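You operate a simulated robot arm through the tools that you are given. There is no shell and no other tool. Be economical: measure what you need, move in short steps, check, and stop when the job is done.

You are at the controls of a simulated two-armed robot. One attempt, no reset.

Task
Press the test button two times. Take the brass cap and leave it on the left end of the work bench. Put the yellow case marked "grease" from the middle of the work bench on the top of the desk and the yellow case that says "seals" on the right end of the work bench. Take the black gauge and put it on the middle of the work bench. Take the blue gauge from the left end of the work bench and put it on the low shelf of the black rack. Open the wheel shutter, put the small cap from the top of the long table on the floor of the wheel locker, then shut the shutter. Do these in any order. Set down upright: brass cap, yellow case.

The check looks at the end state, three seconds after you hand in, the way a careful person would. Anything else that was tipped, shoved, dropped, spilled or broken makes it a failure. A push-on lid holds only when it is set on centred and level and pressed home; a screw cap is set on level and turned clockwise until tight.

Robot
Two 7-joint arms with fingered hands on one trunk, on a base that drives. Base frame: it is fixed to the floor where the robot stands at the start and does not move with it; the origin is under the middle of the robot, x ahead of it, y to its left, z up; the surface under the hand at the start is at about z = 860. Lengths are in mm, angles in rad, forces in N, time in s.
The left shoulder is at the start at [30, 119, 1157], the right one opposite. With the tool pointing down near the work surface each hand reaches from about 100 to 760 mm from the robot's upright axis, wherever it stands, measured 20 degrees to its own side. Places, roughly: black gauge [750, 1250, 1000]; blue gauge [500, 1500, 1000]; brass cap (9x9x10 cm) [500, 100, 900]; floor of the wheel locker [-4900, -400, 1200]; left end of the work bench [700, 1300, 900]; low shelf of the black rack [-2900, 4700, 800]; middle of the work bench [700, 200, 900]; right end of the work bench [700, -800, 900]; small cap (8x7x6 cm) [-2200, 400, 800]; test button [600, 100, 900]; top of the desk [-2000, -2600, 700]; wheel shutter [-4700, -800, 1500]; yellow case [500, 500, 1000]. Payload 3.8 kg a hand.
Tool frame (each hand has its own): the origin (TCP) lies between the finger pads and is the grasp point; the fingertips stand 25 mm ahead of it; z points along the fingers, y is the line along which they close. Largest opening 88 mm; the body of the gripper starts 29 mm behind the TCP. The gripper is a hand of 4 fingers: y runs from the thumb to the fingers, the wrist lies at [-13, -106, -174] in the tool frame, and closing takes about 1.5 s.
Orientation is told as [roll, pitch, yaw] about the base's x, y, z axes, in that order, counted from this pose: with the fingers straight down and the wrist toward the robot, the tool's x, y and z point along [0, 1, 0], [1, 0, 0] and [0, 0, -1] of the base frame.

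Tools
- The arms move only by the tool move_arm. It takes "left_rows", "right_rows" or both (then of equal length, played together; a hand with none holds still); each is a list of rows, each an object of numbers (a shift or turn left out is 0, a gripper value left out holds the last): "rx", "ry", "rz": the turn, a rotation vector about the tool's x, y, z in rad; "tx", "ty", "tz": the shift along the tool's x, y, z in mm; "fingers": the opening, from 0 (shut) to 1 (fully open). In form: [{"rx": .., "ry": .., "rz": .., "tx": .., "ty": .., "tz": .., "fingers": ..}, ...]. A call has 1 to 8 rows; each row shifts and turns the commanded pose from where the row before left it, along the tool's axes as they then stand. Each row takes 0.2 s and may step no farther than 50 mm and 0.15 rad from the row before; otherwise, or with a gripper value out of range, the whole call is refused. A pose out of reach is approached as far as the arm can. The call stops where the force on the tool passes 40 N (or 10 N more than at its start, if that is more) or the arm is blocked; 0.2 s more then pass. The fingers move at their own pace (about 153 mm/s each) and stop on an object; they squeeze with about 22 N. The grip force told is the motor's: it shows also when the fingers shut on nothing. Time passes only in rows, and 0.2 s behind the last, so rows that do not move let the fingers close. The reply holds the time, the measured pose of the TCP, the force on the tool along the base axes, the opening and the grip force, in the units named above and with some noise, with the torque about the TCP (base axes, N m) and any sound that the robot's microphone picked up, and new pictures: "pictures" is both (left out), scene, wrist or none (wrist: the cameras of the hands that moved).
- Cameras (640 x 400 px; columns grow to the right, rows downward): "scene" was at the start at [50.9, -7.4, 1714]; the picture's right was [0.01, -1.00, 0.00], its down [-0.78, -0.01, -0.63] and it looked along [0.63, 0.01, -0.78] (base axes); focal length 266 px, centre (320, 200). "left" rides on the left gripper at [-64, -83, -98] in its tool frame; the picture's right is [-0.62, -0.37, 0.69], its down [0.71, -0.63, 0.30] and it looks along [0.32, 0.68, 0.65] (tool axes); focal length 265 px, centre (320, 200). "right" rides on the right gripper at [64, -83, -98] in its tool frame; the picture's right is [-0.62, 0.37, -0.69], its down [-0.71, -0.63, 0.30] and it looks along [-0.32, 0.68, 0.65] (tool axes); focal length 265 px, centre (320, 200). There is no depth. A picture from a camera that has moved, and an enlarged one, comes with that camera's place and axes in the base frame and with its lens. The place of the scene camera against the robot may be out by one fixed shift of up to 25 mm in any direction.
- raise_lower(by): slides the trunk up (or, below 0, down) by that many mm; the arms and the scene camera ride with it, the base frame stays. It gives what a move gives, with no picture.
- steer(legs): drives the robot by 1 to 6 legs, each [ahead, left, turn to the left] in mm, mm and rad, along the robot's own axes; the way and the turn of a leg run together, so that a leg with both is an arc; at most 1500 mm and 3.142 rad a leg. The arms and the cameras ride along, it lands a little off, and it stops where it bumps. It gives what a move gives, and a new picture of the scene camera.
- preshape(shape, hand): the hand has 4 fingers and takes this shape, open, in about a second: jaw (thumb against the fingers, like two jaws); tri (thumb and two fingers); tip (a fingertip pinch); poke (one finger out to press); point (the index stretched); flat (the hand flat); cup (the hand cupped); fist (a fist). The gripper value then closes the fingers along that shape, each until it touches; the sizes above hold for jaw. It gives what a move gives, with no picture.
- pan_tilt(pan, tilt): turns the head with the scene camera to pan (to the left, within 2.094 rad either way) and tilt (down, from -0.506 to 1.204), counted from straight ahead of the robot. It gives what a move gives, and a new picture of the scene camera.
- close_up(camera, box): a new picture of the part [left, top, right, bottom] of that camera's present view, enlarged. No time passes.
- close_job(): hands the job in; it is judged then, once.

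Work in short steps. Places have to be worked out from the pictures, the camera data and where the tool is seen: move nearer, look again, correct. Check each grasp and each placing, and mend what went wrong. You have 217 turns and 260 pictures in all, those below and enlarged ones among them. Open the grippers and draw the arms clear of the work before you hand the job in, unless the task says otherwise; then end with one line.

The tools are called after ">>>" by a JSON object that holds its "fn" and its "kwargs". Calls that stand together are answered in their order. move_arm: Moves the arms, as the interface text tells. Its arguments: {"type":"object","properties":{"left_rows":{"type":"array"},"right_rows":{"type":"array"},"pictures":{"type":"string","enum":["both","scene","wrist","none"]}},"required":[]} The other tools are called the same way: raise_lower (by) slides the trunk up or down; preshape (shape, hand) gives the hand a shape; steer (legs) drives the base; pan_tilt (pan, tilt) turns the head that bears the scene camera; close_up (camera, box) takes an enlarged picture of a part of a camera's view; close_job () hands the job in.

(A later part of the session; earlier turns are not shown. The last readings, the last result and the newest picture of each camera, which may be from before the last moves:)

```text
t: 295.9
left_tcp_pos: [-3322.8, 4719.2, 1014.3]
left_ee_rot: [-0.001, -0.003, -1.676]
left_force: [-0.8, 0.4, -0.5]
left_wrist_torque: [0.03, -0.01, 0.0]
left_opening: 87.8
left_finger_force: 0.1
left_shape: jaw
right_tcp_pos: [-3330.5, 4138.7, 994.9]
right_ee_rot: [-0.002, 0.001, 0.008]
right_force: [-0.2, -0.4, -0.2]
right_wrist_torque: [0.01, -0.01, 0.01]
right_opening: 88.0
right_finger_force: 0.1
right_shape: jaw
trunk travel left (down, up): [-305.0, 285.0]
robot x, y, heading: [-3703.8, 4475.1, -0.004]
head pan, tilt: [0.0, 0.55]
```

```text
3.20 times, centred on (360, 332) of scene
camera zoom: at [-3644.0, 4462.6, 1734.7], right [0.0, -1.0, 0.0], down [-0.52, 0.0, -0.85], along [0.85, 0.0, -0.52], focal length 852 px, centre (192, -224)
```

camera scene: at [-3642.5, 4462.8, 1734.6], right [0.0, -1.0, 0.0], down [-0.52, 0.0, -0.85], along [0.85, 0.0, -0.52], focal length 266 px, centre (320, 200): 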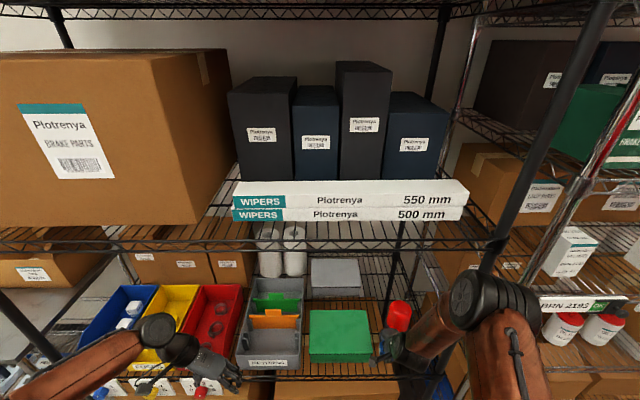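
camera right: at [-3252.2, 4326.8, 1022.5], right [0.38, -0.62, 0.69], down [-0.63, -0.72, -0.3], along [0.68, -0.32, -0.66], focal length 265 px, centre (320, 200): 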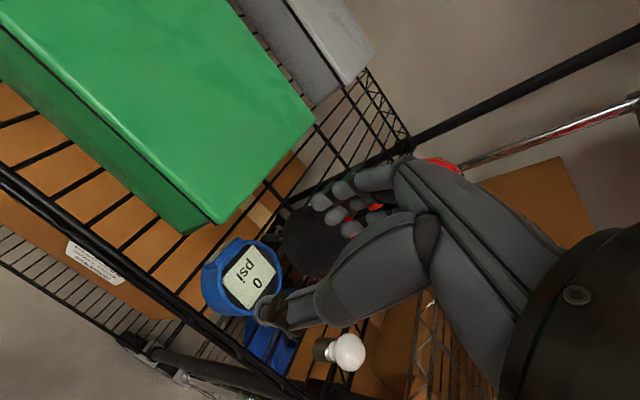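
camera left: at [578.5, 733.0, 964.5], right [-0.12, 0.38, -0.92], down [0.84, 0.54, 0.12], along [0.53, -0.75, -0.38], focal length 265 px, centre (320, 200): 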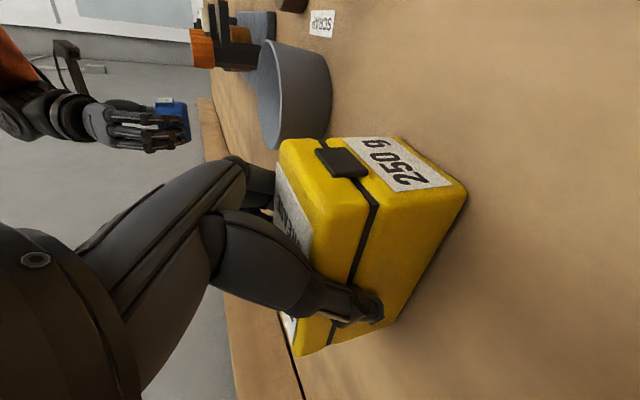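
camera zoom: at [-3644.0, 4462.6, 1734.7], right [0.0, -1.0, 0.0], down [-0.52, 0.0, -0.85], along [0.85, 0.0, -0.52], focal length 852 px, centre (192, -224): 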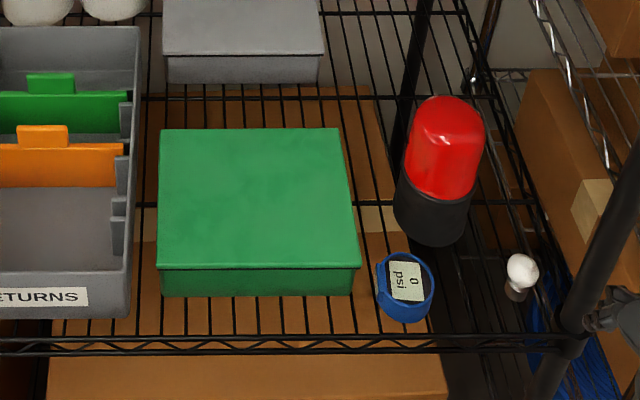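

Perfect. Now drive back out of the aisle and to the east side of the long table.

>>> {"fn": "steer", "kwargs": {"legs": [[0, -1500, 0], [0, -1320, 0.004], [1500, 0, 0], [880, 0, 0], [0, -1250, 0], [0, 0, 3.14]]}}

>>> {"fn": "pan_tilt", "kwargs": {"pan": 0.0, "tilt": 0.6}}

```text
t: 333.3
left_tcp_pos: [-1781.3, 240.1, 1015.1]
left_ee_rot: [0.001, -0.004, 1.443]
left_force: [0.1, -1.2, -1.2]
left_wrist_torque: [-0.03, -0.02, -0.03]
left_opening: 87.8
left_finger_force: 0.1
left_shape: jaw
right_tcp_pos: [-1760.0, 819.6, 993.9]
right_ee_rot: [-0.001, 0.0, 3.127]
right_force: [0.4, 0.6, -0.4]
right_wrist_torque: [-0.03, -0.02, -0.03]
right_opening: 87.8
right_finger_force: 0.2
right_shape: jaw
trunk travel left (down, up): [-305.0, 285.0]
robot x, y, heading: [-1387.7, 480.4, 3.116]
head pan, tilt: [0.0, 0.55]
camera scene: at [-1464.8, 472.2, 1734.6], right [0.03, 1.0, 0.0], down [0.52, -0.01, -0.85], along [-0.85, 0.02, -0.52], focal length 266 px, centre (320, 200)
```

scene: 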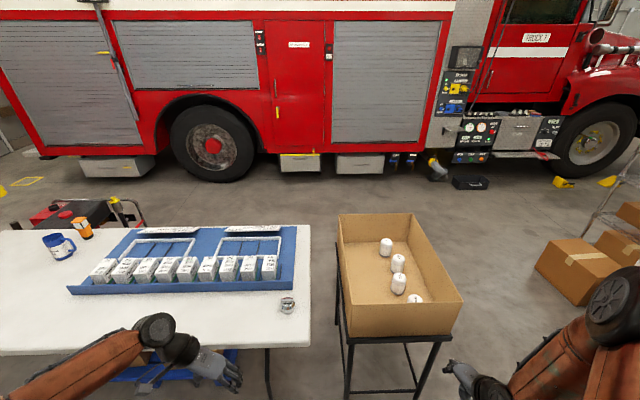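

```text
t: 334.0
left_tcp_pos: [-1781.1, 240.3, 1014.1]
left_ee_rot: [0.001, -0.004, 1.442]
left_force: [-0.2, -0.1, 0.2]
left_wrist_torque: [0.0, 0.02, 0.04]
left_opening: 87.7
left_finger_force: 0.1
left_shape: jaw
right_tcp_pos: [-1759.4, 818.8, 995.2]
right_ee_rot: [0.001, 0.001, 3.127]
right_force: [0.0, 0.0, -0.1]
right_wrist_torque: [-0.01, 0.0, 0.04]
right_opening: 87.7
right_finger_force: 0.1
right_shape: jaw
trunk travel left (down, up): [-305.0, 285.0]
robot x, y, heading: [-1391.8, 478.2, 3.111]
head pan, tilt: [0.0, 0.6]
camera scene: at [-1463.4, 472.2, 1730.1], right [0.03, 1.0, 0.0], down [0.56, -0.02, -0.83], along [-0.82, 0.02, -0.56], focal length 266 px, centre (320, 200)
```

scene: 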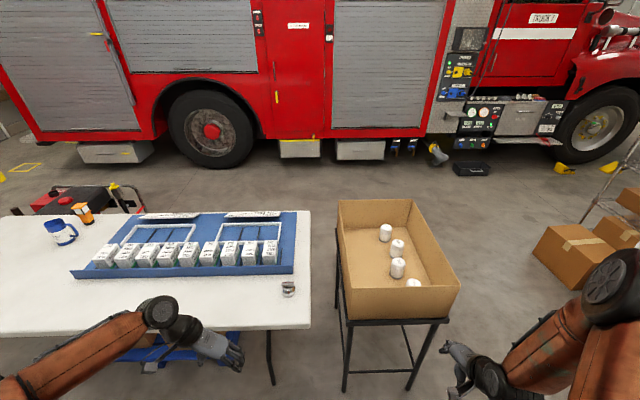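

The cap is at ≈(−2178,352). Zoom to see its shape.

>>> {"fn": "close_up", "kwargs": {"camera": "scene", "box": [250, 255, 330, 305]}}

```text
8.00 times, centred on (290, 280) of scene
camera zoom: at [-1463.4, 472.2, 1730.1], right [0.03, 1.0, 0.0], down [0.56, -0.02, -0.83], along [-0.82, 0.02, -0.56], focal length 2131 px, centre (560, -440)
```

zoom: 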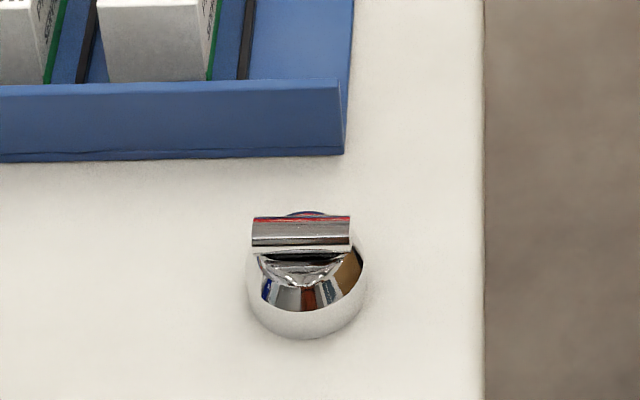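

Chrome cap with T-bar, base Ø≈63 mm. Use the right hand (yaw 0): move the base so the cap lies ahead-right.

>>> {"fn": "steer", "kwargs": {"legs": [[0, 346, 0.03], [280, 0, 0]]}}

>>> {"fn": "move_arm", "kwargs": {"right_rows": [{"ty": 30, "tx": 20}, {"ty": 30, "tx": 20}, {"ty": 30, "tx": 30}, {"ty": 30, "tx": 30, "tz": 10}], "pictures": "wrist"}}

```text
t: 337.8
left_tcp_pos: [-2052.2, -125.8, 1014.7]
left_ee_rot: [-0.001, -0.004, 1.485]
left_force: [-0.5, 0.8, -0.3]
left_wrist_torque: [-0.01, -0.03, 0.02]
left_opening: 87.9
left_finger_force: 0.1
left_shape: jaw
right_tcp_pos: [-2056.6, 455.7, 994.7]
right_ee_rot: [-0.001, 0.001, -3.114]
right_force: [0.0, 0.6, 0.0]
right_wrist_torque: [0.0, -0.01, 0.02]
right_opening: 87.8
right_finger_force: 0.0
right_shape: jaw
trunk travel left (down, up): [-305.0, 285.0]
robot x, y, heading: [-1670.7, 129.3, -3.124]
head pan, tilt: [0.0, 0.6]
camera scene: at [-1746.5, 121.0, 1730.1], right [-0.02, 1.0, 0.0], down [0.57, 0.01, -0.82], along [-0.82, -0.01, -0.57], focal length 266 px, centre (320, 200)
```

scene: 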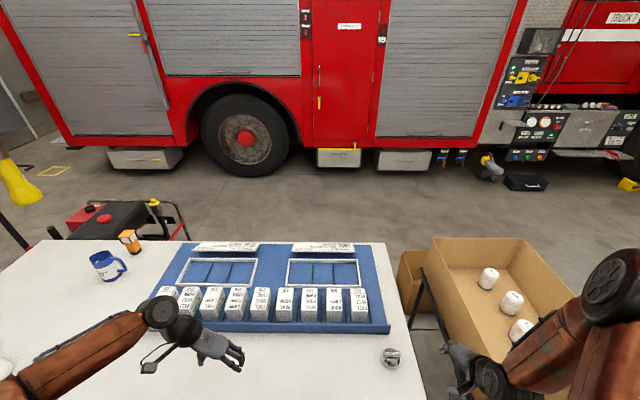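

```text
t: 338.8
left_tcp_pos: [-2052.1, -124.6, 1014.5]
left_ee_rot: [-0.002, -0.004, 1.486]
left_force: [-0.6, 0.3, -0.4]
left_wrist_torque: [0.01, 0.02, 0.02]
left_opening: 87.8
left_finger_force: 0.0
left_shape: jaw
right_tcp_pos: [-2176.1, 348.8, 983.1]
right_ee_rot: [-0.004, 0.0, -3.114]
right_force: [0.8, -0.5, 0.6]
right_wrist_torque: [0.01, -0.04, -0.03]
right_opening: 87.9
right_finger_force: 0.0
right_shape: jaw
trunk travel left (down, up): [-305.0, 285.0]
robot x, y, heading: [-1670.1, 128.9, -3.123]
head pan, tilt: [0.0, 0.6]
camera right: at [-2090.1, 287.4, 1082.3], right [-0.39, 0.61, 0.69], down [0.61, 0.73, -0.3], along [-0.69, 0.31, -0.65], focal length 265 px, centre (320, 200)
```

right: 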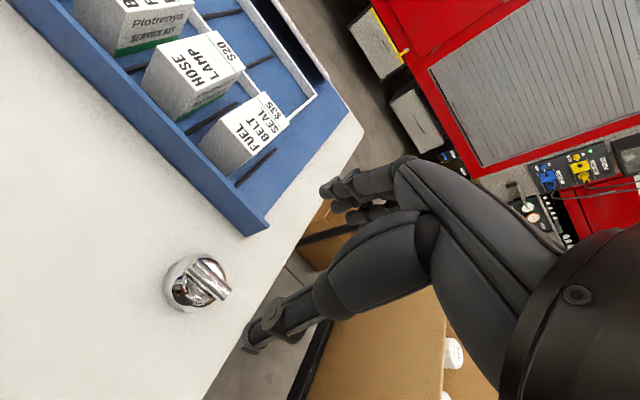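

Cap centre ≈(−2174,357), table ≈770. Centre and descend.

>>> {"fn": "move_arm", "kwargs": {"right_rows": [{"tx": -8, "tz": 45}, {"tz": 45}, {"tz": 40}, {"tz": 25}], "pictures": "wrist"}}

```text
t: 339.8
left_tcp_pos: [-2052.0, -124.4, 1014.7]
left_ee_rot: [0.0, -0.002, 1.487]
left_force: [-0.2, -0.7, -0.1]
left_wrist_torque: [-0.01, 0.01, 0.0]
left_opening: 87.7
left_finger_force: 0.0
left_shape: jaw
right_tcp_pos: [-2175.7, 360.0, 831.5]
right_ee_rot: [0.001, 0.001, -3.114]
right_force: [-0.4, 0.7, 0.1]
right_wrist_torque: [-0.01, -0.03, -0.04]
right_opening: 87.7
right_finger_force: 0.1
right_shape: jaw
trunk travel left (down, up): [-305.0, 285.0]
robot x, y, heading: [-1672.1, 128.3, -3.126]
head pan, tilt: [0.0, 0.6]
camera right: at [-2090.1, 298.6, 929.0], right [-0.39, 0.61, 0.69], down [0.61, 0.73, -0.3], along [-0.69, 0.3, -0.65], focal length 265 px, centre (320, 200)
```

right: 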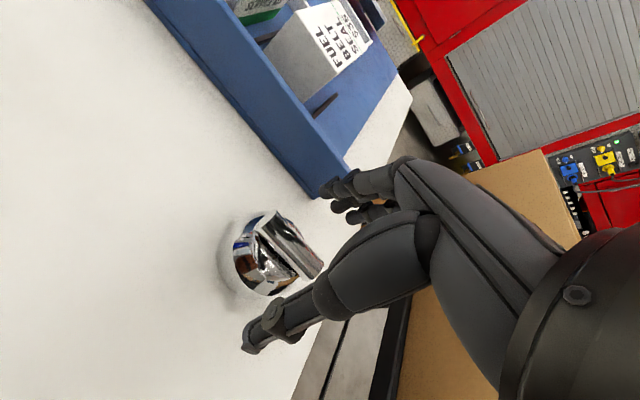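

>>> {"fn": "move_arm", "kwargs": {"right_rows": [{"tx": 8, "ty": -8}, {"tz": 12}, {"tz": 8}, {"tz": 6}, {"fingers": 0}, {}, {}, {}], "pictures": "wrist"}}

```text
t: 341.6
left_tcp_pos: [-2051.4, -125.6, 1015.3]
left_ee_rot: [0.001, -0.004, 1.484]
left_force: [0.0, 0.0, 0.1]
left_wrist_torque: [-0.01, -0.01, 0.01]
left_opening: 87.9
left_finger_force: 0.1
left_shape: jaw
right_tcp_pos: [-2165.3, 351.8, 804.1]
right_ee_rot: [0.001, 0.002, -3.113]
right_force: [0.2, -0.1, 0.1]
right_wrist_torque: [0.04, -0.03, 0.04]
right_opening: 20.8
right_finger_force: 21.9
right_shape: jaw
trunk travel left (down, up): [-305.0, 285.0]
robot x, y, heading: [-1673.5, 129.6, -3.127]
head pan, tilt: [0.0, 0.6]
camera right: at [-2079.6, 290.4, 902.3], right [-0.39, 0.61, 0.69], down [0.61, 0.73, -0.3], along [-0.69, 0.3, -0.65], focal length 265 px, centre (320, 200)
```

right: 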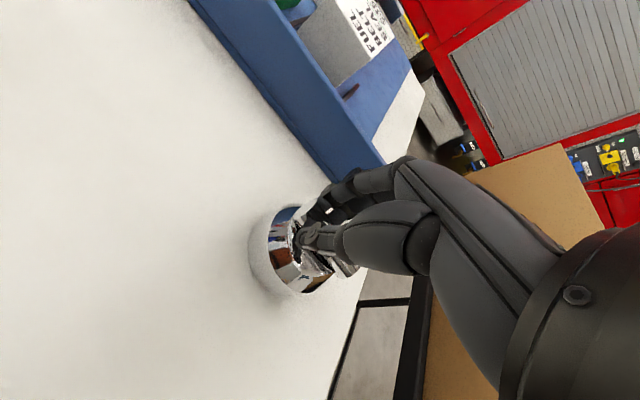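

It gripped the T‑bar (21 mm). Lift and check.

>>> {"fn": "move_arm", "kwargs": {"right_rows": [{"tz": -15}, {"tz": -40}, {"tz": -45}, {"tz": -45}, {"tz": -40}, {}], "pictures": "wrist"}}

```text
t: 342.9
left_tcp_pos: [-2051.3, -125.0, 1014.1]
left_ee_rot: [0.0, -0.004, 1.486]
left_force: [-0.5, 0.0, 0.8]
left_wrist_torque: [0.01, 0.01, -0.02]
left_opening: 87.8
left_finger_force: 0.1
left_shape: jaw
right_tcp_pos: [-2165.3, 353.0, 986.3]
right_ee_rot: [0.0, 0.001, -3.113]
right_force: [0.9, -1.1, -1.7]
right_wrist_torque: [0.0, -0.08, 0.01]
right_opening: 20.4
right_finger_force: 21.9
right_shape: jaw
trunk travel left (down, up): [-305.0, 285.0]
robot x, y, heading: [-1668.7, 129.9, -3.123]
head pan, tilt: [0.0, 0.6]
camera right: at [-2078.9, 291.8, 1085.4], right [-0.39, 0.61, 0.69], down [0.61, 0.73, -0.3], along [-0.69, 0.31, -0.66], focal length 265 px, centre (320, 200)
```

right: 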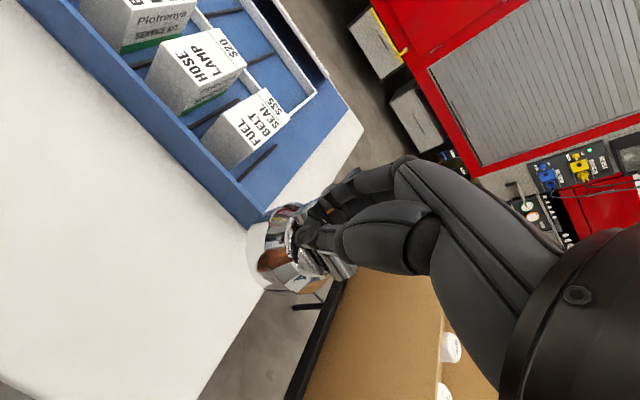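

Cap held. Drive around the north side of the box stand to the truck, in front of the wheel locker.

>>> {"fn": "steer", "kwargs": {"legs": [[-350, 0, -0.018], [0, -1500, 0], [1500, 0, 0], [780, 0, 0], [0, 1500, 0], [0, 700, 0]]}}

>>> {"fn": "pan_tilt", "kwargs": {"pan": 0.2, "tilt": 0.2}}

```text
t: 373.3
left_tcp_pos: [-3976.6, -747.7, 1015.6]
left_ee_rot: [0.0, -0.003, 1.478]
left_force: [-0.4, -0.5, 0.7]
left_wrist_torque: [-0.01, 0.0, -0.01]
left_opening: 87.8
left_finger_force: 0.0
left_shape: jaw
right_tcp_pos: [-4084.4, -268.7, 987.2]
right_ee_rot: [0.001, 0.0, -3.124]
right_force: [-0.6, -0.6, -2.6]
right_wrist_torque: [-0.06, 0.0, 0.01]
right_opening: 20.4
right_finger_force: 22.2
right_shape: jaw
trunk travel left (down, up): [-305.0, 285.0]
robot x, y, heading: [-3588.0, -493.6, -3.136]
head pan, tilt: [0.0, 0.6]
camera scene: at [-3667.8, -504.7, 1730.1], right [-0.01, 1.0, 0.0], down [0.57, 0.0, -0.82], along [-0.82, 0.0, -0.57], focal length 266 px, centre (320, 200)
```

scene: 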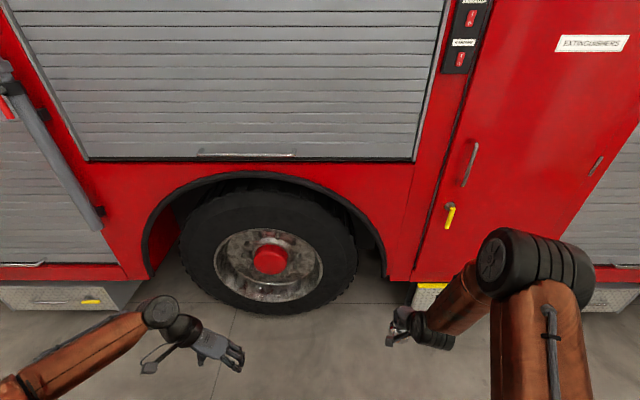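

```text
t: 374.2
left_tcp_pos: [-3976.8, -747.9, 1014.5]
left_ee_rot: [0.001, -0.005, 1.475]
left_force: [0.8, 0.1, 0.0]
left_wrist_torque: [-0.01, 0.01, -0.01]
left_opening: 88.1
left_finger_force: 0.1
left_shape: jaw
right_tcp_pos: [-4084.4, -267.5, 987.0]
right_ee_rot: [0.001, 0.002, -3.121]
right_force: [-0.5, 0.2, -1.8]
right_wrist_torque: [-0.01, -0.08, -0.02]
right_opening: 20.1
right_finger_force: 21.9
right_shape: jaw
trunk travel left (down, up): [-305.0, 285.0]
robot x, y, heading: [-3593.2, -497.4, -3.137]
head pan, tilt: [0.201, 0.201]
camera scene: at [-3670.6, -522.4, 1766.8], right [-0.21, 0.98, 0.0], down [0.2, 0.04, -0.98], along [-0.96, -0.2, -0.2], focal length 266 px, centre (320, 200)
```

scene: 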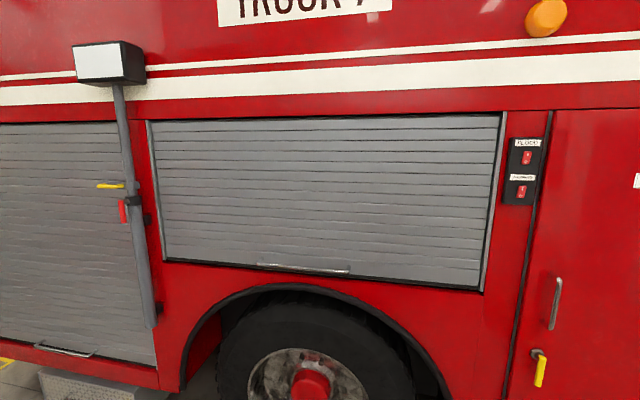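

Zoom on the switch box and the shutter handle.

>>> {"fn": "close_up", "kwargs": {"camera": "scene", "box": [480, 120, 576, 215]}}

>>> {"fn": "close_up", "kwargs": {"camera": "scene", "box": [230, 235, 390, 300]}}

```text
4.21 times, centred on (528, 168) of scene
camera zoom: at [-3670.6, -522.4, 1766.8], right [-0.21, 0.98, 0.0], down [0.2, 0.04, -0.98], along [-0.96, -0.2, -0.2], focal length 1122 px, centre (-556, 337)
```

zoom: 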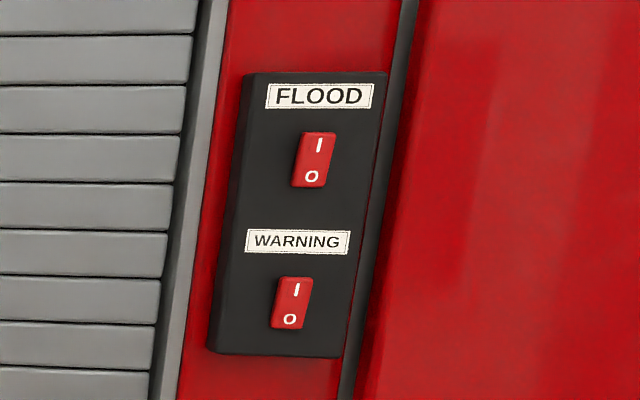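

```text
4.00 times, centred on (310, 268) of scene
camera zoom: at [-3670.6, -522.4, 1766.8], right [-0.21, 0.98, 0.0], down [0.2, 0.04, -0.98], along [-0.96, -0.2, -0.2], focal length 1066 px, centre (360, -70)
```

zoom: 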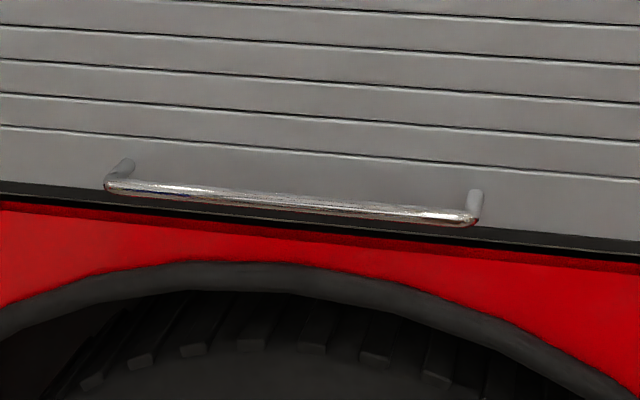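

Switches are only lights — leave them. The shutter has a horizontal D‑bar at its bottom (~(−4640,−797,1278)); I'll grip it with the left hand pointing forward and lift. Raise trunk and reorient the left hand.

>>> {"fn": "raise_lower", "kwargs": {"by": 150}}

>>> {"fn": "move_arm", "kwargs": {"left_rows": [{"tx": 40, "tz": -25}, {"tx": 40, "tz": -25}, {"rx": -0.0808, "ry": 0.0808, "rz": -0.0808}, {"rx": -0.0808, "ry": 0.0808, "rz": -0.0808}, {"rx": -0.0808, "ry": 0.0808, "rz": -0.0808}, {"rx": -0.0808, "ry": 0.0808, "rz": -0.0808}, {"rx": -0.0808, "ry": 0.0808, "rz": -0.0808}, {"rx": -0.0808, "ry": 0.0808, "rz": -0.0808}], "pictures": "none"}}

>>> {"fn": "move_arm", "kwargs": {"left_rows": [{"rx": -0.0808, "ry": 0.0808, "rz": -0.0808}, {"rx": -0.0808, "ry": 0.0808, "rz": -0.0808}, {"rx": -0.0808, "ry": 0.0808, "rz": -0.0808}, {"rx": -0.0808, "ry": 0.0808, "rz": -0.0808}, {"rx": -0.0808, "ry": 0.0808, "rz": -0.0808}, {"rx": -0.0808, "ry": 0.0808, "rz": -0.0808}, {"rx": -0.0808, "ry": 0.0808, "rz": -0.0808}, {"rx": -0.0808, "ry": 0.0808, "rz": -0.0808}], "pictures": "none"}}

```text
t: 375.9
left_tcp_pos: [-3976.5, -747.0, 1164.1]
left_ee_rot: [0.0, -0.001, 1.478]
left_force: [0.8, -0.3, -0.2]
left_wrist_torque: [0.0, 0.0, -0.03]
left_opening: 87.7
left_finger_force: 0.0
left_shape: jaw
right_tcp_pos: [-4084.4, -267.4, 1137.0]
right_ee_rot: [0.001, 0.002, -3.123]
right_force: [-0.2, 0.4, -2.3]
right_wrist_torque: [-0.05, -0.04, -0.01]
right_opening: 20.6
right_finger_force: 21.8
right_shape: jaw
trunk travel left (down, up): [-455.0, 135.0]
robot x, y, heading: [-3596.1, -494.9, -3.138]
head pan, tilt: [0.201, 0.201]
```

```text
t: 377.8
left_tcp_pos: [-4055.7, -741.2, 1213.6]
left_ee_rot: [0.386, -0.576, 1.869]
left_force: [-0.7, -0.6, 0.3]
left_wrist_torque: [0.0, -0.01, -0.01]
left_opening: 88.0
left_finger_force: 0.0
left_shape: jaw
right_tcp_pos: [-4084.2, -267.2, 1137.0]
right_ee_rot: [0.0, 0.0, -3.122]
right_force: [-0.9, -0.4, -2.2]
right_wrist_torque: [0.0, -0.04, -0.01]
right_opening: 20.7
right_finger_force: 22.1
right_shape: jaw
trunk travel left (down, up): [-455.0, 135.0]
robot x, y, heading: [-3591.8, -491.5, -3.133]
head pan, tilt: [0.201, 0.201]
```

```text
t: 379.6
left_tcp_pos: [-4048.0, -952.3, 1306.9]
left_ee_rot: [0.684, -1.463, 2.27]
left_force: [-0.2, -0.6, 1.0]
left_wrist_torque: [-0.01, 0.0, 0.01]
left_opening: 88.0
left_finger_force: 0.1
left_shape: jaw
left hand out of reach, approached as far as the arm can: row 4, 5, 6, 7, 8
right_tcp_pos: [-4084.1, -268.8, 1136.8]
right_ee_rot: [0.0, 0.002, -3.121]
right_force: [0.0, -0.2, -2.4]
right_wrist_torque: [-0.02, -0.05, -0.01]
right_opening: 20.2
right_finger_force: 22.4
right_shape: jaw
trunk travel left (down, up): [-455.0, 135.0]
robot x, y, heading: [-3593.8, -494.9, -3.134]
head pan, tilt: [0.201, 0.201]
```

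The left hand now points at the truck (tool y up). Look through its camera to locate the bar.

>>> {"fn": "close_up", "kwargs": {"camera": "left", "box": [0, 0, 640, 400]}}

```text
1.00 times, centred on (320, 200) of left (not enlarged: the box is as wide or as high as the picture)
camera zoom: at [-3932.7, -914.0, 1228.7], right [-0.53, 0.7, -0.47], down [-0.39, -0.7, -0.6], along [-0.75, -0.14, 0.65], focal length 265 px, centre (320, 200)
```

zoom: 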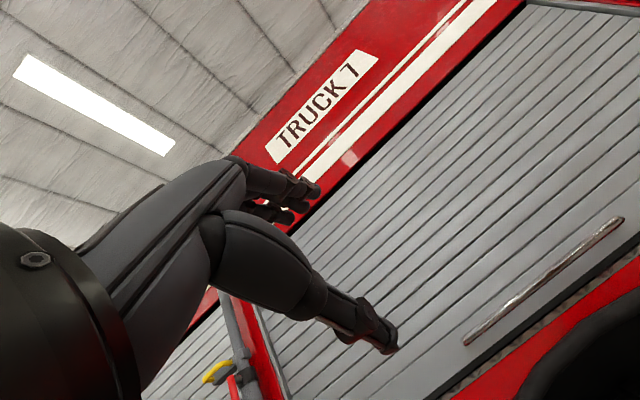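

Bar is at ≈(−4660,−793,1268), 390 mm long. Pull back the right hand (cap), then drive 500 forward and 120 right.

>>> {"fn": "move_arm", "kwargs": {"right_rows": [{"ty": -40}, {"ty": -40}, {"ty": -40}, {"ty": -30}], "pictures": "none"}}

>>> {"fn": "steer", "kwargs": {"legs": [[480, -120, 0]]}}

>>> {"fn": "close_up", "kwargs": {"camera": "left", "box": [0, 0, 640, 400]}}

```text
t: 380.6
left_tcp_pos: [-4047.1, -950.2, 1307.4]
left_ee_rot: [0.692, -1.461, 2.26]
left_force: [0.6, -0.3, -0.3]
left_wrist_torque: [-0.01, -0.04, 0.01]
left_opening: 87.9
left_finger_force: 0.1
left_shape: jaw
right_tcp_pos: [-3932.5, -267.2, 1137.0]
right_ee_rot: [0.001, 0.0, -3.124]
right_force: [1.3, -0.2, -1.8]
right_wrist_torque: [-0.02, -0.02, 0.02]
right_opening: 20.1
right_finger_force: 21.7
right_shape: jaw
trunk travel left (down, up): [-455.0, 135.0]
robot x, y, heading: [-3590.8, -496.7, -3.133]
head pan, tilt: [0.201, 0.201]
```

```text
t: 383.5
left_tcp_pos: [-4535.2, -823.7, 1307.0]
left_ee_rot: [0.686, -1.464, 2.249]
left_force: [0.7, -0.2, 0.2]
left_wrist_torque: [0.03, 0.01, 0.01]
left_opening: 87.5
left_finger_force: 0.1
left_shape: jaw
right_tcp_pos: [-4410.9, -140.7, 1135.8]
right_ee_rot: [0.0, 0.001, -3.14]
right_force: [-0.2, 0.8, -2.8]
right_wrist_torque: [-0.03, -0.05, 0.01]
right_opening: 20.4
right_finger_force: 22.1
right_shape: jaw
trunk travel left (down, up): [-455.0, 135.0]
robot x, y, heading: [-4074.3, -376.1, 3.132]
head pan, tilt: [0.201, 0.201]
camera scene: at [-4150.1, -401.7, 1916.9], right [-0.19, 0.98, 0.0], down [0.2, 0.04, -0.98], along [-0.96, -0.19, -0.2], focal length 266 px, centre (320, 200)
```

scene: 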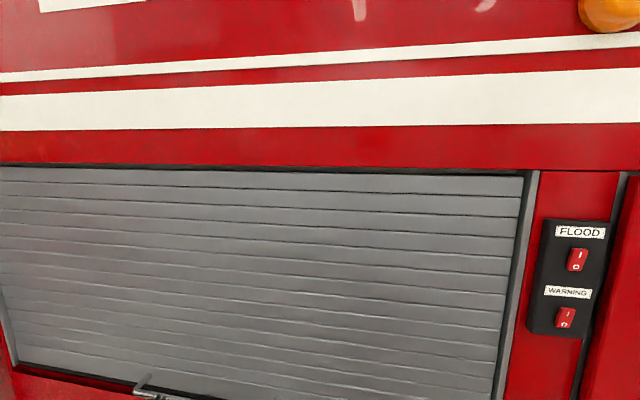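

```text
1.00 times, centred on (320, 200) of left (not enlarged: the box is as wide or as high as the picture)
camera zoom: at [-4418.8, -787.7, 1228.8], right [-0.52, 0.71, -0.47], down [-0.4, -0.69, -0.6], along [-0.75, -0.13, 0.65], focal length 265 px, centre (320, 200)
```

zoom: 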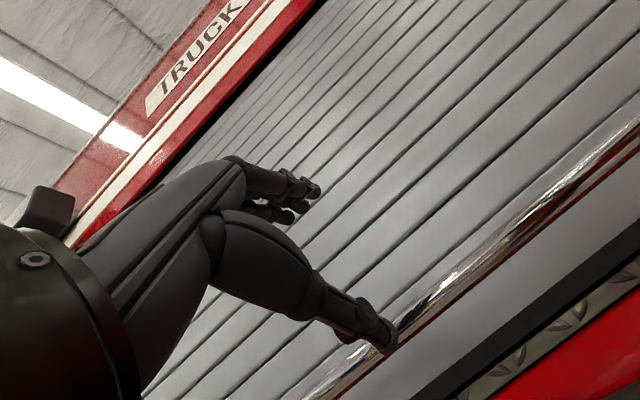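

Lower the hand ~37 mm to bar height and advance 30 mm, then re-check.

>>> {"fn": "move_arm", "kwargs": {"left_rows": [{"ty": -37}, {"tz": 30}], "pictures": "wrist"}}

```text
t: 384.1
left_tcp_pos: [-4563.2, -828.2, 1265.9]
left_ee_rot: [0.665, -1.46, 2.262]
left_force: [0.0, -1.0, -0.1]
left_wrist_torque: [0.0, 0.02, 0.06]
left_opening: 87.7
left_finger_force: 0.1
left_shape: jaw
left hand out of reach, approached as far as the arm can: row 1, 2
right_tcp_pos: [-4411.6, -140.2, 1136.2]
right_ee_rot: [-0.001, 0.003, -3.138]
right_force: [-0.5, 0.3, -1.5]
right_wrist_torque: [-0.01, -0.05, 0.01]
right_opening: 20.5
right_finger_force: 22.1
right_shape: jaw
trunk travel left (down, up): [-455.0, 135.0]
robot x, y, heading: [-4074.9, -375.8, 3.13]
head pan, tilt: [0.201, 0.201]
camera left: at [-4447.9, -792.8, 1188.7], right [-0.52, 0.72, -0.47], down [-0.41, -0.69, -0.6], along [-0.75, -0.12, 0.64], focal length 265 px, centre (320, 200)
```

left: 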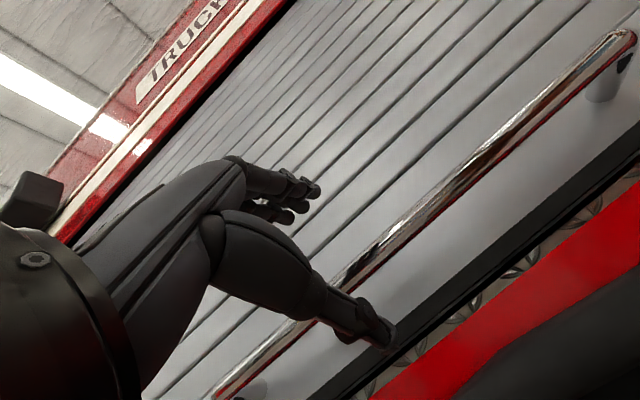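

Near-field triangulation: bar at x≈−4646, z≈1275. Raise trunk 9 mm and drive 80 mm forward so the bar goes between thumb and fingers.

>>> {"fn": "raise_lower", "kwargs": {"by": 9}}

>>> {"fn": "steer", "kwargs": {"legs": [[75, 0, 0]]}}

>>> {"fn": "close_up", "kwargs": {"camera": "left", "box": [0, 0, 640, 400]}}

```text
t: 384.6
left_tcp_pos: [-4561.9, -827.8, 1276.2]
left_ee_rot: [0.668, -1.462, 2.26]
left_force: [-0.9, -0.2, 0.4]
left_wrist_torque: [0.01, -0.03, -0.01]
left_opening: 88.0
left_finger_force: 0.1
left_shape: jaw
right_tcp_pos: [-4410.1, -141.1, 1145.5]
right_ee_rot: [-0.001, 0.002, -3.14]
right_force: [-0.6, 0.4, -0.8]
right_wrist_torque: [-0.05, -0.02, -0.03]
right_opening: 20.2
right_finger_force: 21.8
right_shape: jaw
trunk travel left (down, up): [-464.0, 126.0]
robot x, y, heading: [-4077.7, -376.3, 3.13]
head pan, tilt: [0.201, 0.201]
```

```text
t: 385.7
left_tcp_pos: [-4636.6, -828.8, 1275.0]
left_ee_rot: [0.666, -1.463, 2.264]
left_force: [-0.8, -0.6, -0.1]
left_wrist_torque: [-0.02, 0.0, 0.01]
left_opening: 87.9
left_finger_force: 0.1
left_shape: jaw
right_tcp_pos: [-4484.1, -141.7, 1144.6]
right_ee_rot: [0.001, 0.002, -3.139]
right_force: [-0.3, -0.1, -1.8]
right_wrist_torque: [-0.01, -0.03, 0.01]
right_opening: 20.1
right_finger_force: 22.2
right_shape: jaw
trunk travel left (down, up): [-464.0, 126.0]
robot x, y, heading: [-4147.6, -376.2, 3.129]
head pan, tilt: [0.201, 0.201]
camera scene: at [-4226.1, -401.0, 1925.9], right [-0.19, 0.98, 0.0], down [0.2, 0.04, -0.98], along [-0.96, -0.19, -0.2], focal length 266 px, centre (320, 200)
```

scene: 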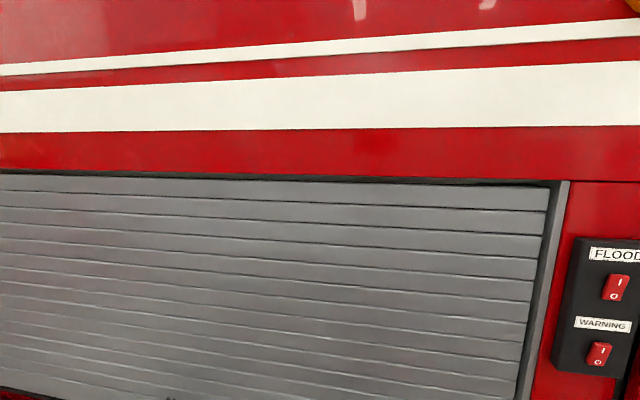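

```text
1.00 times, centred on (320, 200) of left (not enlarged: the box is as wide or as high as the picture)
camera zoom: at [-4521.5, -792.4, 1198.1], right [-0.52, 0.72, -0.47], down [-0.41, -0.69, -0.6], along [-0.75, -0.12, 0.65], focal length 265 px, centre (320, 200)
```

zoom: 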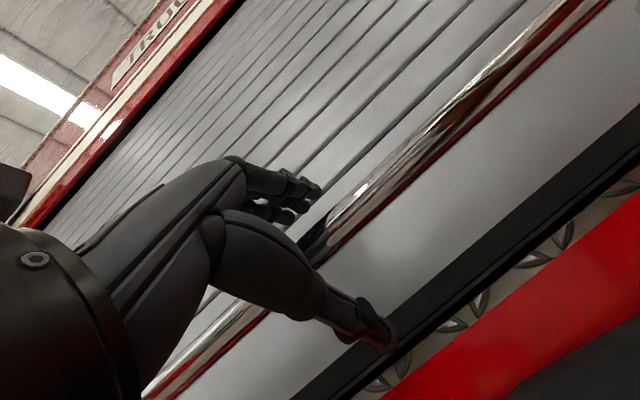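

The bar is between thumb and fingers, near the TCP. Close.

>>> {"fn": "move_arm", "kwargs": {"left_rows": [{"ty": 4}, {"fingers": 0}, {}, {}, {}, {}, {}], "pictures": "wrist"}}

```text
t: 387.3
left_tcp_pos: [-4638.2, -828.6, 1280.5]
left_ee_rot: [0.652, -1.46, 2.277]
left_force: [-4.1, 1.4, -12.3]
left_wrist_torque: [0.08, 0.16, 0.04]
left_opening: 4.5
left_finger_force: 21.6
left_shape: jaw
right_tcp_pos: [-4486.1, -140.6, 1145.4]
right_ee_rot: [0.0, 0.002, -3.139]
right_force: [-0.8, -0.1, -2.3]
right_wrist_torque: [-0.02, -0.04, -0.03]
right_opening: 20.4
right_finger_force: 21.8
right_shape: jaw
trunk travel left (down, up): [-464.0, 126.0]
robot x, y, heading: [-4148.0, -372.2, 3.13]
head pan, tilt: [0.201, 0.201]
camera left: at [-4522.7, -792.6, 1201.5], right [-0.52, 0.72, -0.47], down [-0.4, -0.69, -0.6], along [-0.76, -0.12, 0.64], focal length 265 px, centre (320, 200)
```

left: 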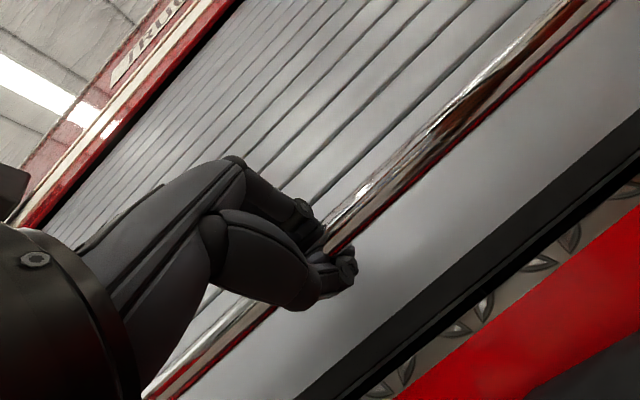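

The fingers enclose the bar. Lift with the trunk and watch the forces.

>>> {"fn": "raise_lower", "kwargs": {"by": 120}}

>>> {"fn": "close_up", "kwargs": {"camera": "left", "box": [0, 0, 640, 400]}}

```text
t: 388.8
left_tcp_pos: [-4637.3, -828.3, 1399.2]
left_ee_rot: [0.671, -1.461, 2.256]
left_force: [-2.2, -0.2, -4.5]
left_wrist_torque: [0.06, 0.1, -0.01]
left_opening: 4.2
left_finger_force: 21.9
left_shape: jaw
right_tcp_pos: [-4486.2, -140.0, 1264.6]
right_ee_rot: [0.0, 0.002, -3.139]
right_force: [-0.8, -0.8, -1.6]
right_wrist_torque: [-0.02, -0.02, -0.01]
right_opening: 20.5
right_finger_force: 22.5
right_shape: jaw
trunk travel left (down, up): [-584.0, 6.0]
robot x, y, heading: [-4147.5, -373.0, 3.129]
head pan, tilt: [0.201, 0.201]
```

```text
1.00 times, centred on (320, 200) of left (not enlarged: the box is as wide or as high as the picture)
camera zoom: at [-4522.7, -792.6, 1322.4], right [-0.52, 0.72, -0.47], down [-0.41, -0.69, -0.6], along [-0.75, -0.12, 0.65], focal length 265 px, centre (320, 200)
```

zoom: 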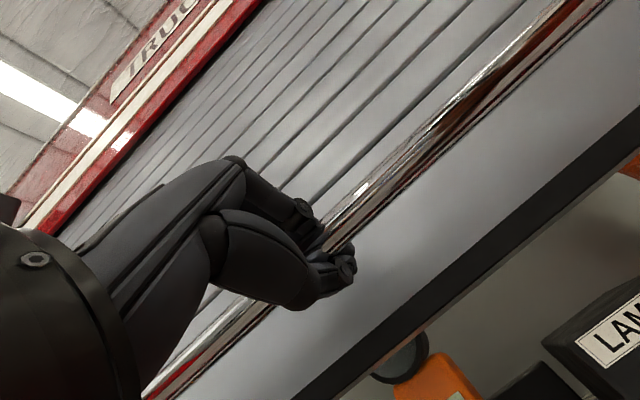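

Shutter rises, interior visible. Continue raising with the arm.

>>> {"fn": "move_arm", "kwargs": {"left_rows": [{"ty": 35}, {"ty": 35}, {"ty": 35}, {"ty": 35}], "pictures": "none"}}

```text
t: 389.8
left_tcp_pos: [-4645.2, -815.8, 1542.3]
left_ee_rot: [0.688, -1.463, 2.235]
left_force: [-0.3, -2.2, -2.0]
left_wrist_torque: [-0.03, 0.04, -0.04]
left_opening: 3.3
left_finger_force: 21.5
left_shape: jaw
right_tcp_pos: [-4485.0, -141.4, 1267.2]
right_ee_rot: [0.002, 0.001, -3.137]
right_force: [-0.6, 0.4, -3.2]
right_wrist_torque: [-0.03, -0.05, 0.03]
right_opening: 20.4
right_finger_force: 22.1
right_shape: jaw
trunk travel left (down, up): [-584.0, 6.0]
robot x, y, heading: [-4148.0, -375.0, 3.13]
head pan, tilt: [0.201, 0.201]
```

>>> {"fn": "move_arm", "kwargs": {"left_rows": [{"ty": 35}, {"ty": 35}, {"ty": 35}, {"ty": 35}], "pictures": "none"}}

>>> {"fn": "pan_tilt", "kwargs": {"pan": 0.1, "tilt": 0.6}}

```text
t: 390.8
left_tcp_pos: [-4656.4, -804.2, 1681.5]
left_ee_rot: [0.69, -1.461, 2.238]
left_force: [6.0, -3.3, -2.4]
left_wrist_torque: [-0.05, 0.05, -0.02]
left_opening: 3.0
left_finger_force: 22.1
left_shape: jaw
right_tcp_pos: [-4484.2, -140.5, 1266.9]
right_ee_rot: [0.0, 0.001, -3.138]
right_force: [0.2, 0.0, -2.4]
right_wrist_torque: [-0.05, -0.05, -0.02]
right_opening: 20.3
right_finger_force: 22.1
right_shape: jaw
trunk travel left (down, up): [-584.0, 6.0]
robot x, y, heading: [-4143.2, -377.7, 3.131]
head pan, tilt: [0.201, 0.201]
```

```text
t: 391.7
left_tcp_pos: [-4656.7, -805.5, 1679.3]
left_ee_rot: [0.674, -1.46, 2.252]
left_force: [1.6, 0.1, -0.6]
left_wrist_torque: [0.01, -0.01, -0.01]
left_opening: 2.8
left_finger_force: 22.3
left_shape: jaw
right_tcp_pos: [-4483.6, -141.0, 1265.8]
right_ee_rot: [0.0, 0.001, -3.136]
right_force: [0.6, 0.0, -2.5]
right_wrist_torque: [0.0, -0.01, -0.02]
right_opening: 20.3
right_finger_force: 22.2
right_shape: jaw
trunk travel left (down, up): [-584.0, 6.0]
robot x, y, heading: [-4150.1, -375.4, 3.133]
head pan, tilt: [0.099, 0.6]
camera scene: at [-4221.4, -391.3, 2009.2], right [-0.09, 1.0, 0.0], down [0.56, 0.05, -0.83], along [-0.82, -0.07, -0.56], focal length 266 px, centre (320, 200)
```

scene: 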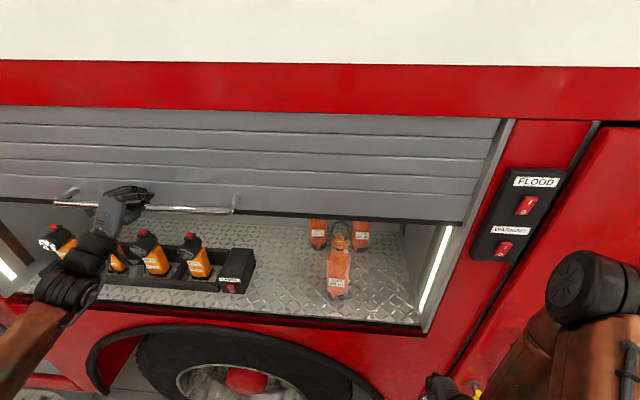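

The shutter is up to ≈1680 and nearly weightless. Free floor spot at right front: ≈(−4765,−235, floor ≈1245). Release the bar, retract the left hand and see whether the shutter stays.

>>> {"fn": "move_arm", "kwargs": {"left_rows": [{"fingers": 1}, {}, {}, {}, {"tz": -30}, {"tz": -40}, {"tz": -40}, {"tz": -40}], "pictures": "scene"}}

```text
t: 393.5
left_tcp_pos: [-4509.7, -832.4, 1690.2]
left_ee_rot: [0.674, -1.462, 2.254]
left_force: [-0.6, 0.0, -1.0]
left_wrist_torque: [-0.01, 0.01, 0.0]
left_opening: 87.9
left_finger_force: 0.2
left_shape: jaw
right_tcp_pos: [-4483.1, -140.2, 1265.9]
right_ee_rot: [0.001, 0.0, -3.138]
right_force: [1.2, -0.8, -2.0]
right_wrist_torque: [0.0, -0.07, -0.01]
right_opening: 20.4
right_finger_force: 22.3
right_shape: jaw
trunk travel left (down, up): [-584.0, 6.0]
robot x, y, heading: [-4145.8, -372.7, 3.134]
head pan, tilt: [0.099, 0.6]
camera scene: at [-4220.3, -390.6, 2009.2], right [-0.09, 1.0, 0.0], down [0.56, 0.05, -0.83], along [-0.82, -0.07, -0.56], focal length 266 px, centre (320, 200)
```

scene: 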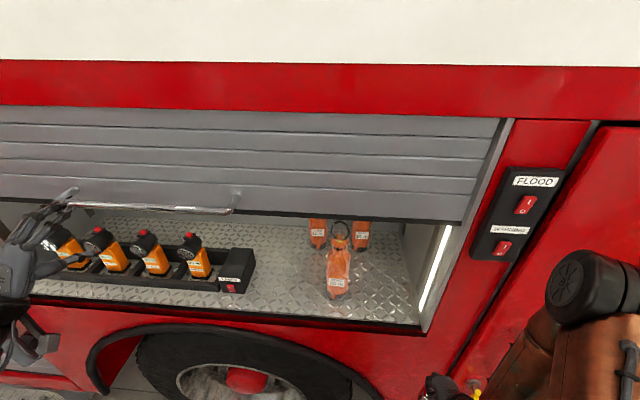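

Shutter holds. Raise the right hand with the cap to ≈1350, pull the left back more, and drive 110 mm closer.

>>> {"fn": "move_arm", "kwargs": {"right_rows": [{"tz": -30}, {"tz": -30}, {"tz": -25}, {}], "left_rows": [{"tz": -40}, {"tz": -40}, {"tz": -40}, {"tx": 0}], "pictures": "none"}}

>>> {"fn": "steer", "kwargs": {"legs": [[110, 0, 0]]}}

```text
t: 394.5
left_tcp_pos: [-4394.2, -864.2, 1704.1]
left_ee_rot: [0.665, -1.462, 2.262]
left_force: [0.1, 0.6, 0.5]
left_wrist_torque: [0.02, -0.04, 0.0]
left_opening: 87.5
left_finger_force: 0.1
left_shape: jaw
right_tcp_pos: [-4507.6, -132.9, 1340.2]
right_ee_rot: [-0.001, 0.005, -3.138]
right_force: [-0.5, -0.5, -2.1]
right_wrist_torque: [-0.01, -0.01, 0.01]
right_opening: 20.1
right_finger_force: 21.5
right_shape: jaw
right hand out of reach, approached as far as the arm can: row 1, 2, 3
trunk travel left (down, up): [-584.0, 6.0]
robot x, y, heading: [-4150.3, -375.9, 3.131]
head pan, tilt: [0.099, 0.6]
```

```text
t: 395.7
left_tcp_pos: [-4508.0, -863.6, 1704.2]
left_ee_rot: [0.664, -1.461, 2.265]
left_force: [-0.1, 0.2, -0.2]
left_wrist_torque: [0.0, -0.01, 0.01]
left_opening: 87.5
left_finger_force: 0.1
left_shape: jaw
right_tcp_pos: [-4621.1, -131.5, 1340.4]
right_ee_rot: [0.003, 0.006, -3.138]
right_force: [10.0, -1.8, 2.0]
right_wrist_torque: [0.11, 0.29, -0.21]
right_opening: 20.3
right_finger_force: 22.1
right_shape: jaw
trunk travel left (down, up): [-584.0, 6.0]
robot x, y, heading: [-4261.1, -375.1, 3.131]
head pan, tilt: [0.099, 0.6]
camera scene: at [-4336.4, -390.2, 2009.1], right [-0.09, 1.0, 0.0], down [0.56, 0.05, -0.82], along [-0.82, -0.07, -0.57], focal length 266 px, centre (320, 200)
```

scene: 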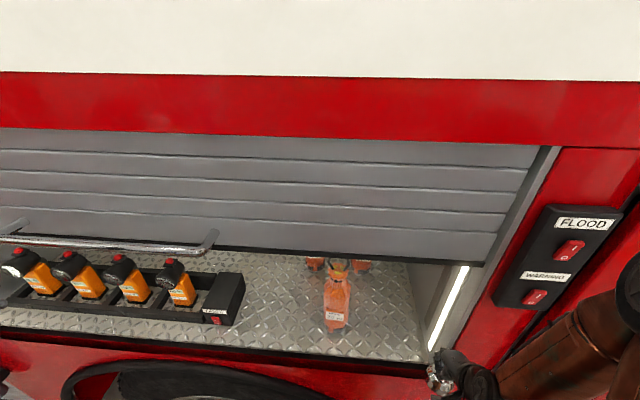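

Slight touch on the jamb (10 N). Back off 25 mm, shift the hand 110 mm to the left (−y) and look.

>>> {"fn": "move_arm", "kwargs": {"right_rows": [{"ty": -25}, {"tx": 37}, {"tx": 37}, {"tx": 37}], "pictures": "both"}}

```text
t: 396.7
left_tcp_pos: [-4505.0, -863.9, 1705.3]
left_ee_rot: [0.671, -1.464, 2.258]
left_force: [0.0, -0.5, 0.1]
left_wrist_torque: [0.01, -0.02, 0.02]
left_opening: 87.4
left_finger_force: 0.1
left_shape: jaw
right_tcp_pos: [-4628.7, -230.4, 1329.6]
right_ee_rot: [-0.001, 0.003, -3.137]
right_force: [0.1, -0.4, -0.9]
right_wrist_torque: [-0.01, -0.04, -0.04]
right_opening: 20.1
right_finger_force: 21.9
right_shape: jaw
right hand out of reach, approached as far as the arm can: row 1, 2, 3
trunk travel left (down, up): [-584.0, 6.0]
robot x, y, heading: [-4263.1, -374.2, 3.129]
head pan, tilt: [0.099, 0.6]
camera scene: at [-4332.7, -392.2, 2009.2], right [-0.09, 1.0, 0.0], down [0.56, 0.05, -0.83], along [-0.82, -0.07, -0.56], focal length 266 px, centre (320, 200)
camera right: at [-4544.8, -293.6, 1428.7], right [-0.37, 0.62, 0.69], down [0.63, 0.72, -0.3], along [-0.68, 0.32, -0.66], focal length 265 px, centre (320, 200)
```

scene: 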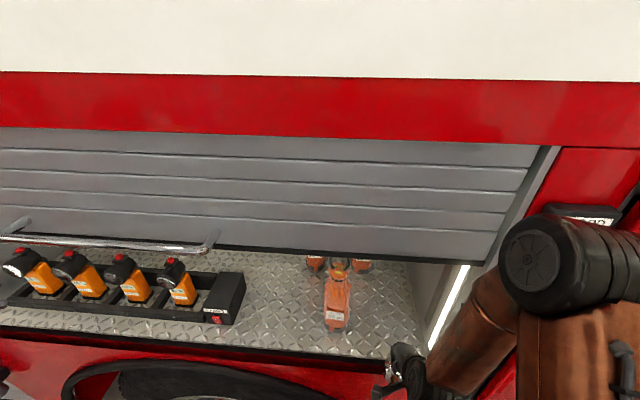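
right: 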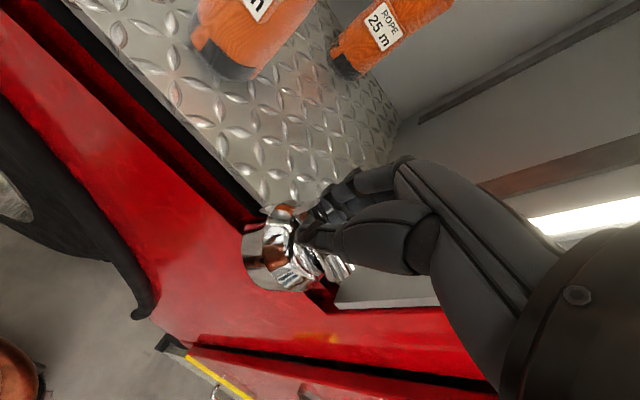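

Floor is at ≈1207; target (−4765,−235) is clear of the rope bags. Drive 70 mm closer, then reach in.

>>> {"fn": "steer", "kwargs": {"legs": [[70, 0, 0]]}}

>>> {"fn": "move_arm", "kwargs": {"right_rows": [{"ty": 35}, {"ty": 32}], "pictures": "wrist"}}

```text
t: 397.7
left_tcp_pos: [-4570.7, -862.6, 1706.0]
left_ee_rot: [0.701, -1.465, 2.231]
left_force: [0.9, -0.3, 0.5]
left_wrist_torque: [-0.01, 0.01, 0.0]
left_opening: 87.5
left_finger_force: 0.0
left_shape: jaw
right_tcp_pos: [-4695.3, -228.5, 1329.6]
right_ee_rot: [0.003, 0.001, -3.136]
right_force: [0.0, 0.1, -2.2]
right_wrist_torque: [-0.07, 0.02, 0.01]
right_opening: 20.2
right_finger_force: 21.9
right_shape: jaw
trunk travel left (down, up): [-584.0, 6.0]
robot x, y, heading: [-4331.1, -374.0, 3.136]
head pan, tilt: [0.099, 0.6]
camera scene: at [-4397.3, -389.7, 2009.4], right [-0.09, 1.0, 0.0], down [0.56, 0.05, -0.83], along [-0.82, -0.07, -0.56], focal length 266 px, centre (320, 200)
```

scene: 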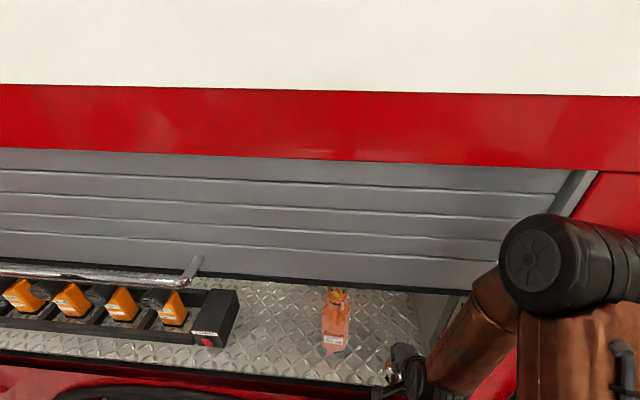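

```text
t: 398.3
left_tcp_pos: [-4569.8, -862.7, 1705.1]
left_ee_rot: [0.69, -1.463, 2.238]
left_force: [0.6, 0.1, 0.3]
left_wrist_torque: [0.01, 0.02, 0.01]
left_opening: 87.3
left_finger_force: 0.0
left_shape: jaw
right_tcp_pos: [-4763.5, -227.6, 1330.2]
right_ee_rot: [0.004, 0.006, -3.136]
right_force: [0.9, 0.1, -1.6]
right_wrist_torque: [-0.02, -0.08, 0.01]
right_opening: 20.5
right_finger_force: 22.1
right_shape: jaw
trunk travel left (down, up): [-584.0, 6.0]
robot x, y, heading: [-4328.9, -371.4, 3.134]
head pan, tilt: [0.099, 0.6]
camera right: at [-4680.0, -292.4, 1428.6], right [-0.37, 0.62, 0.69], down [0.63, 0.72, -0.3], along [-0.68, 0.32, -0.66], focal length 265 px, centre (320, 200)
```

right: 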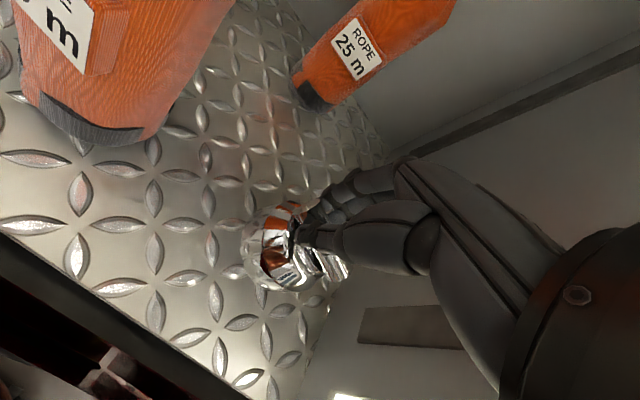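

Spot beneath is clear. Lower the cap.

>>> {"fn": "move_arm", "kwargs": {"right_rows": [{"tz": 30}, {"tz": 30}, {"tz": 15}, {"tz": 4}, {"tz": 3}], "pictures": "none"}}

```text
t: 398.9
left_tcp_pos: [-4551.9, -863.5, 1707.6]
left_ee_rot: [0.778, -1.471, 2.151]
left_force: [0.0, 0.8, 0.1]
left_wrist_torque: [-0.03, 0.02, 0.0]
left_opening: 87.8
left_finger_force: 0.0
left_shape: jaw
right_tcp_pos: [-4749.4, -227.2, 1280.4]
right_ee_rot: [0.0, -0.024, -3.14]
right_force: [4.6, -1.2, 13.2]
right_wrist_torque: [0.04, 0.26, 0.02]
right_opening: 20.2
right_finger_force: 21.9
right_shape: jaw
trunk travel left (down, up): [-584.0, 6.0]
robot x, y, heading: [-4326.7, -373.2, 3.129]
head pan, tilt: [0.099, 0.6]
stopped in row 3 (right hand): the force on the tool passed its limit at 72 N (the readings are from after the stop); the commanded pose is now the measured one
```

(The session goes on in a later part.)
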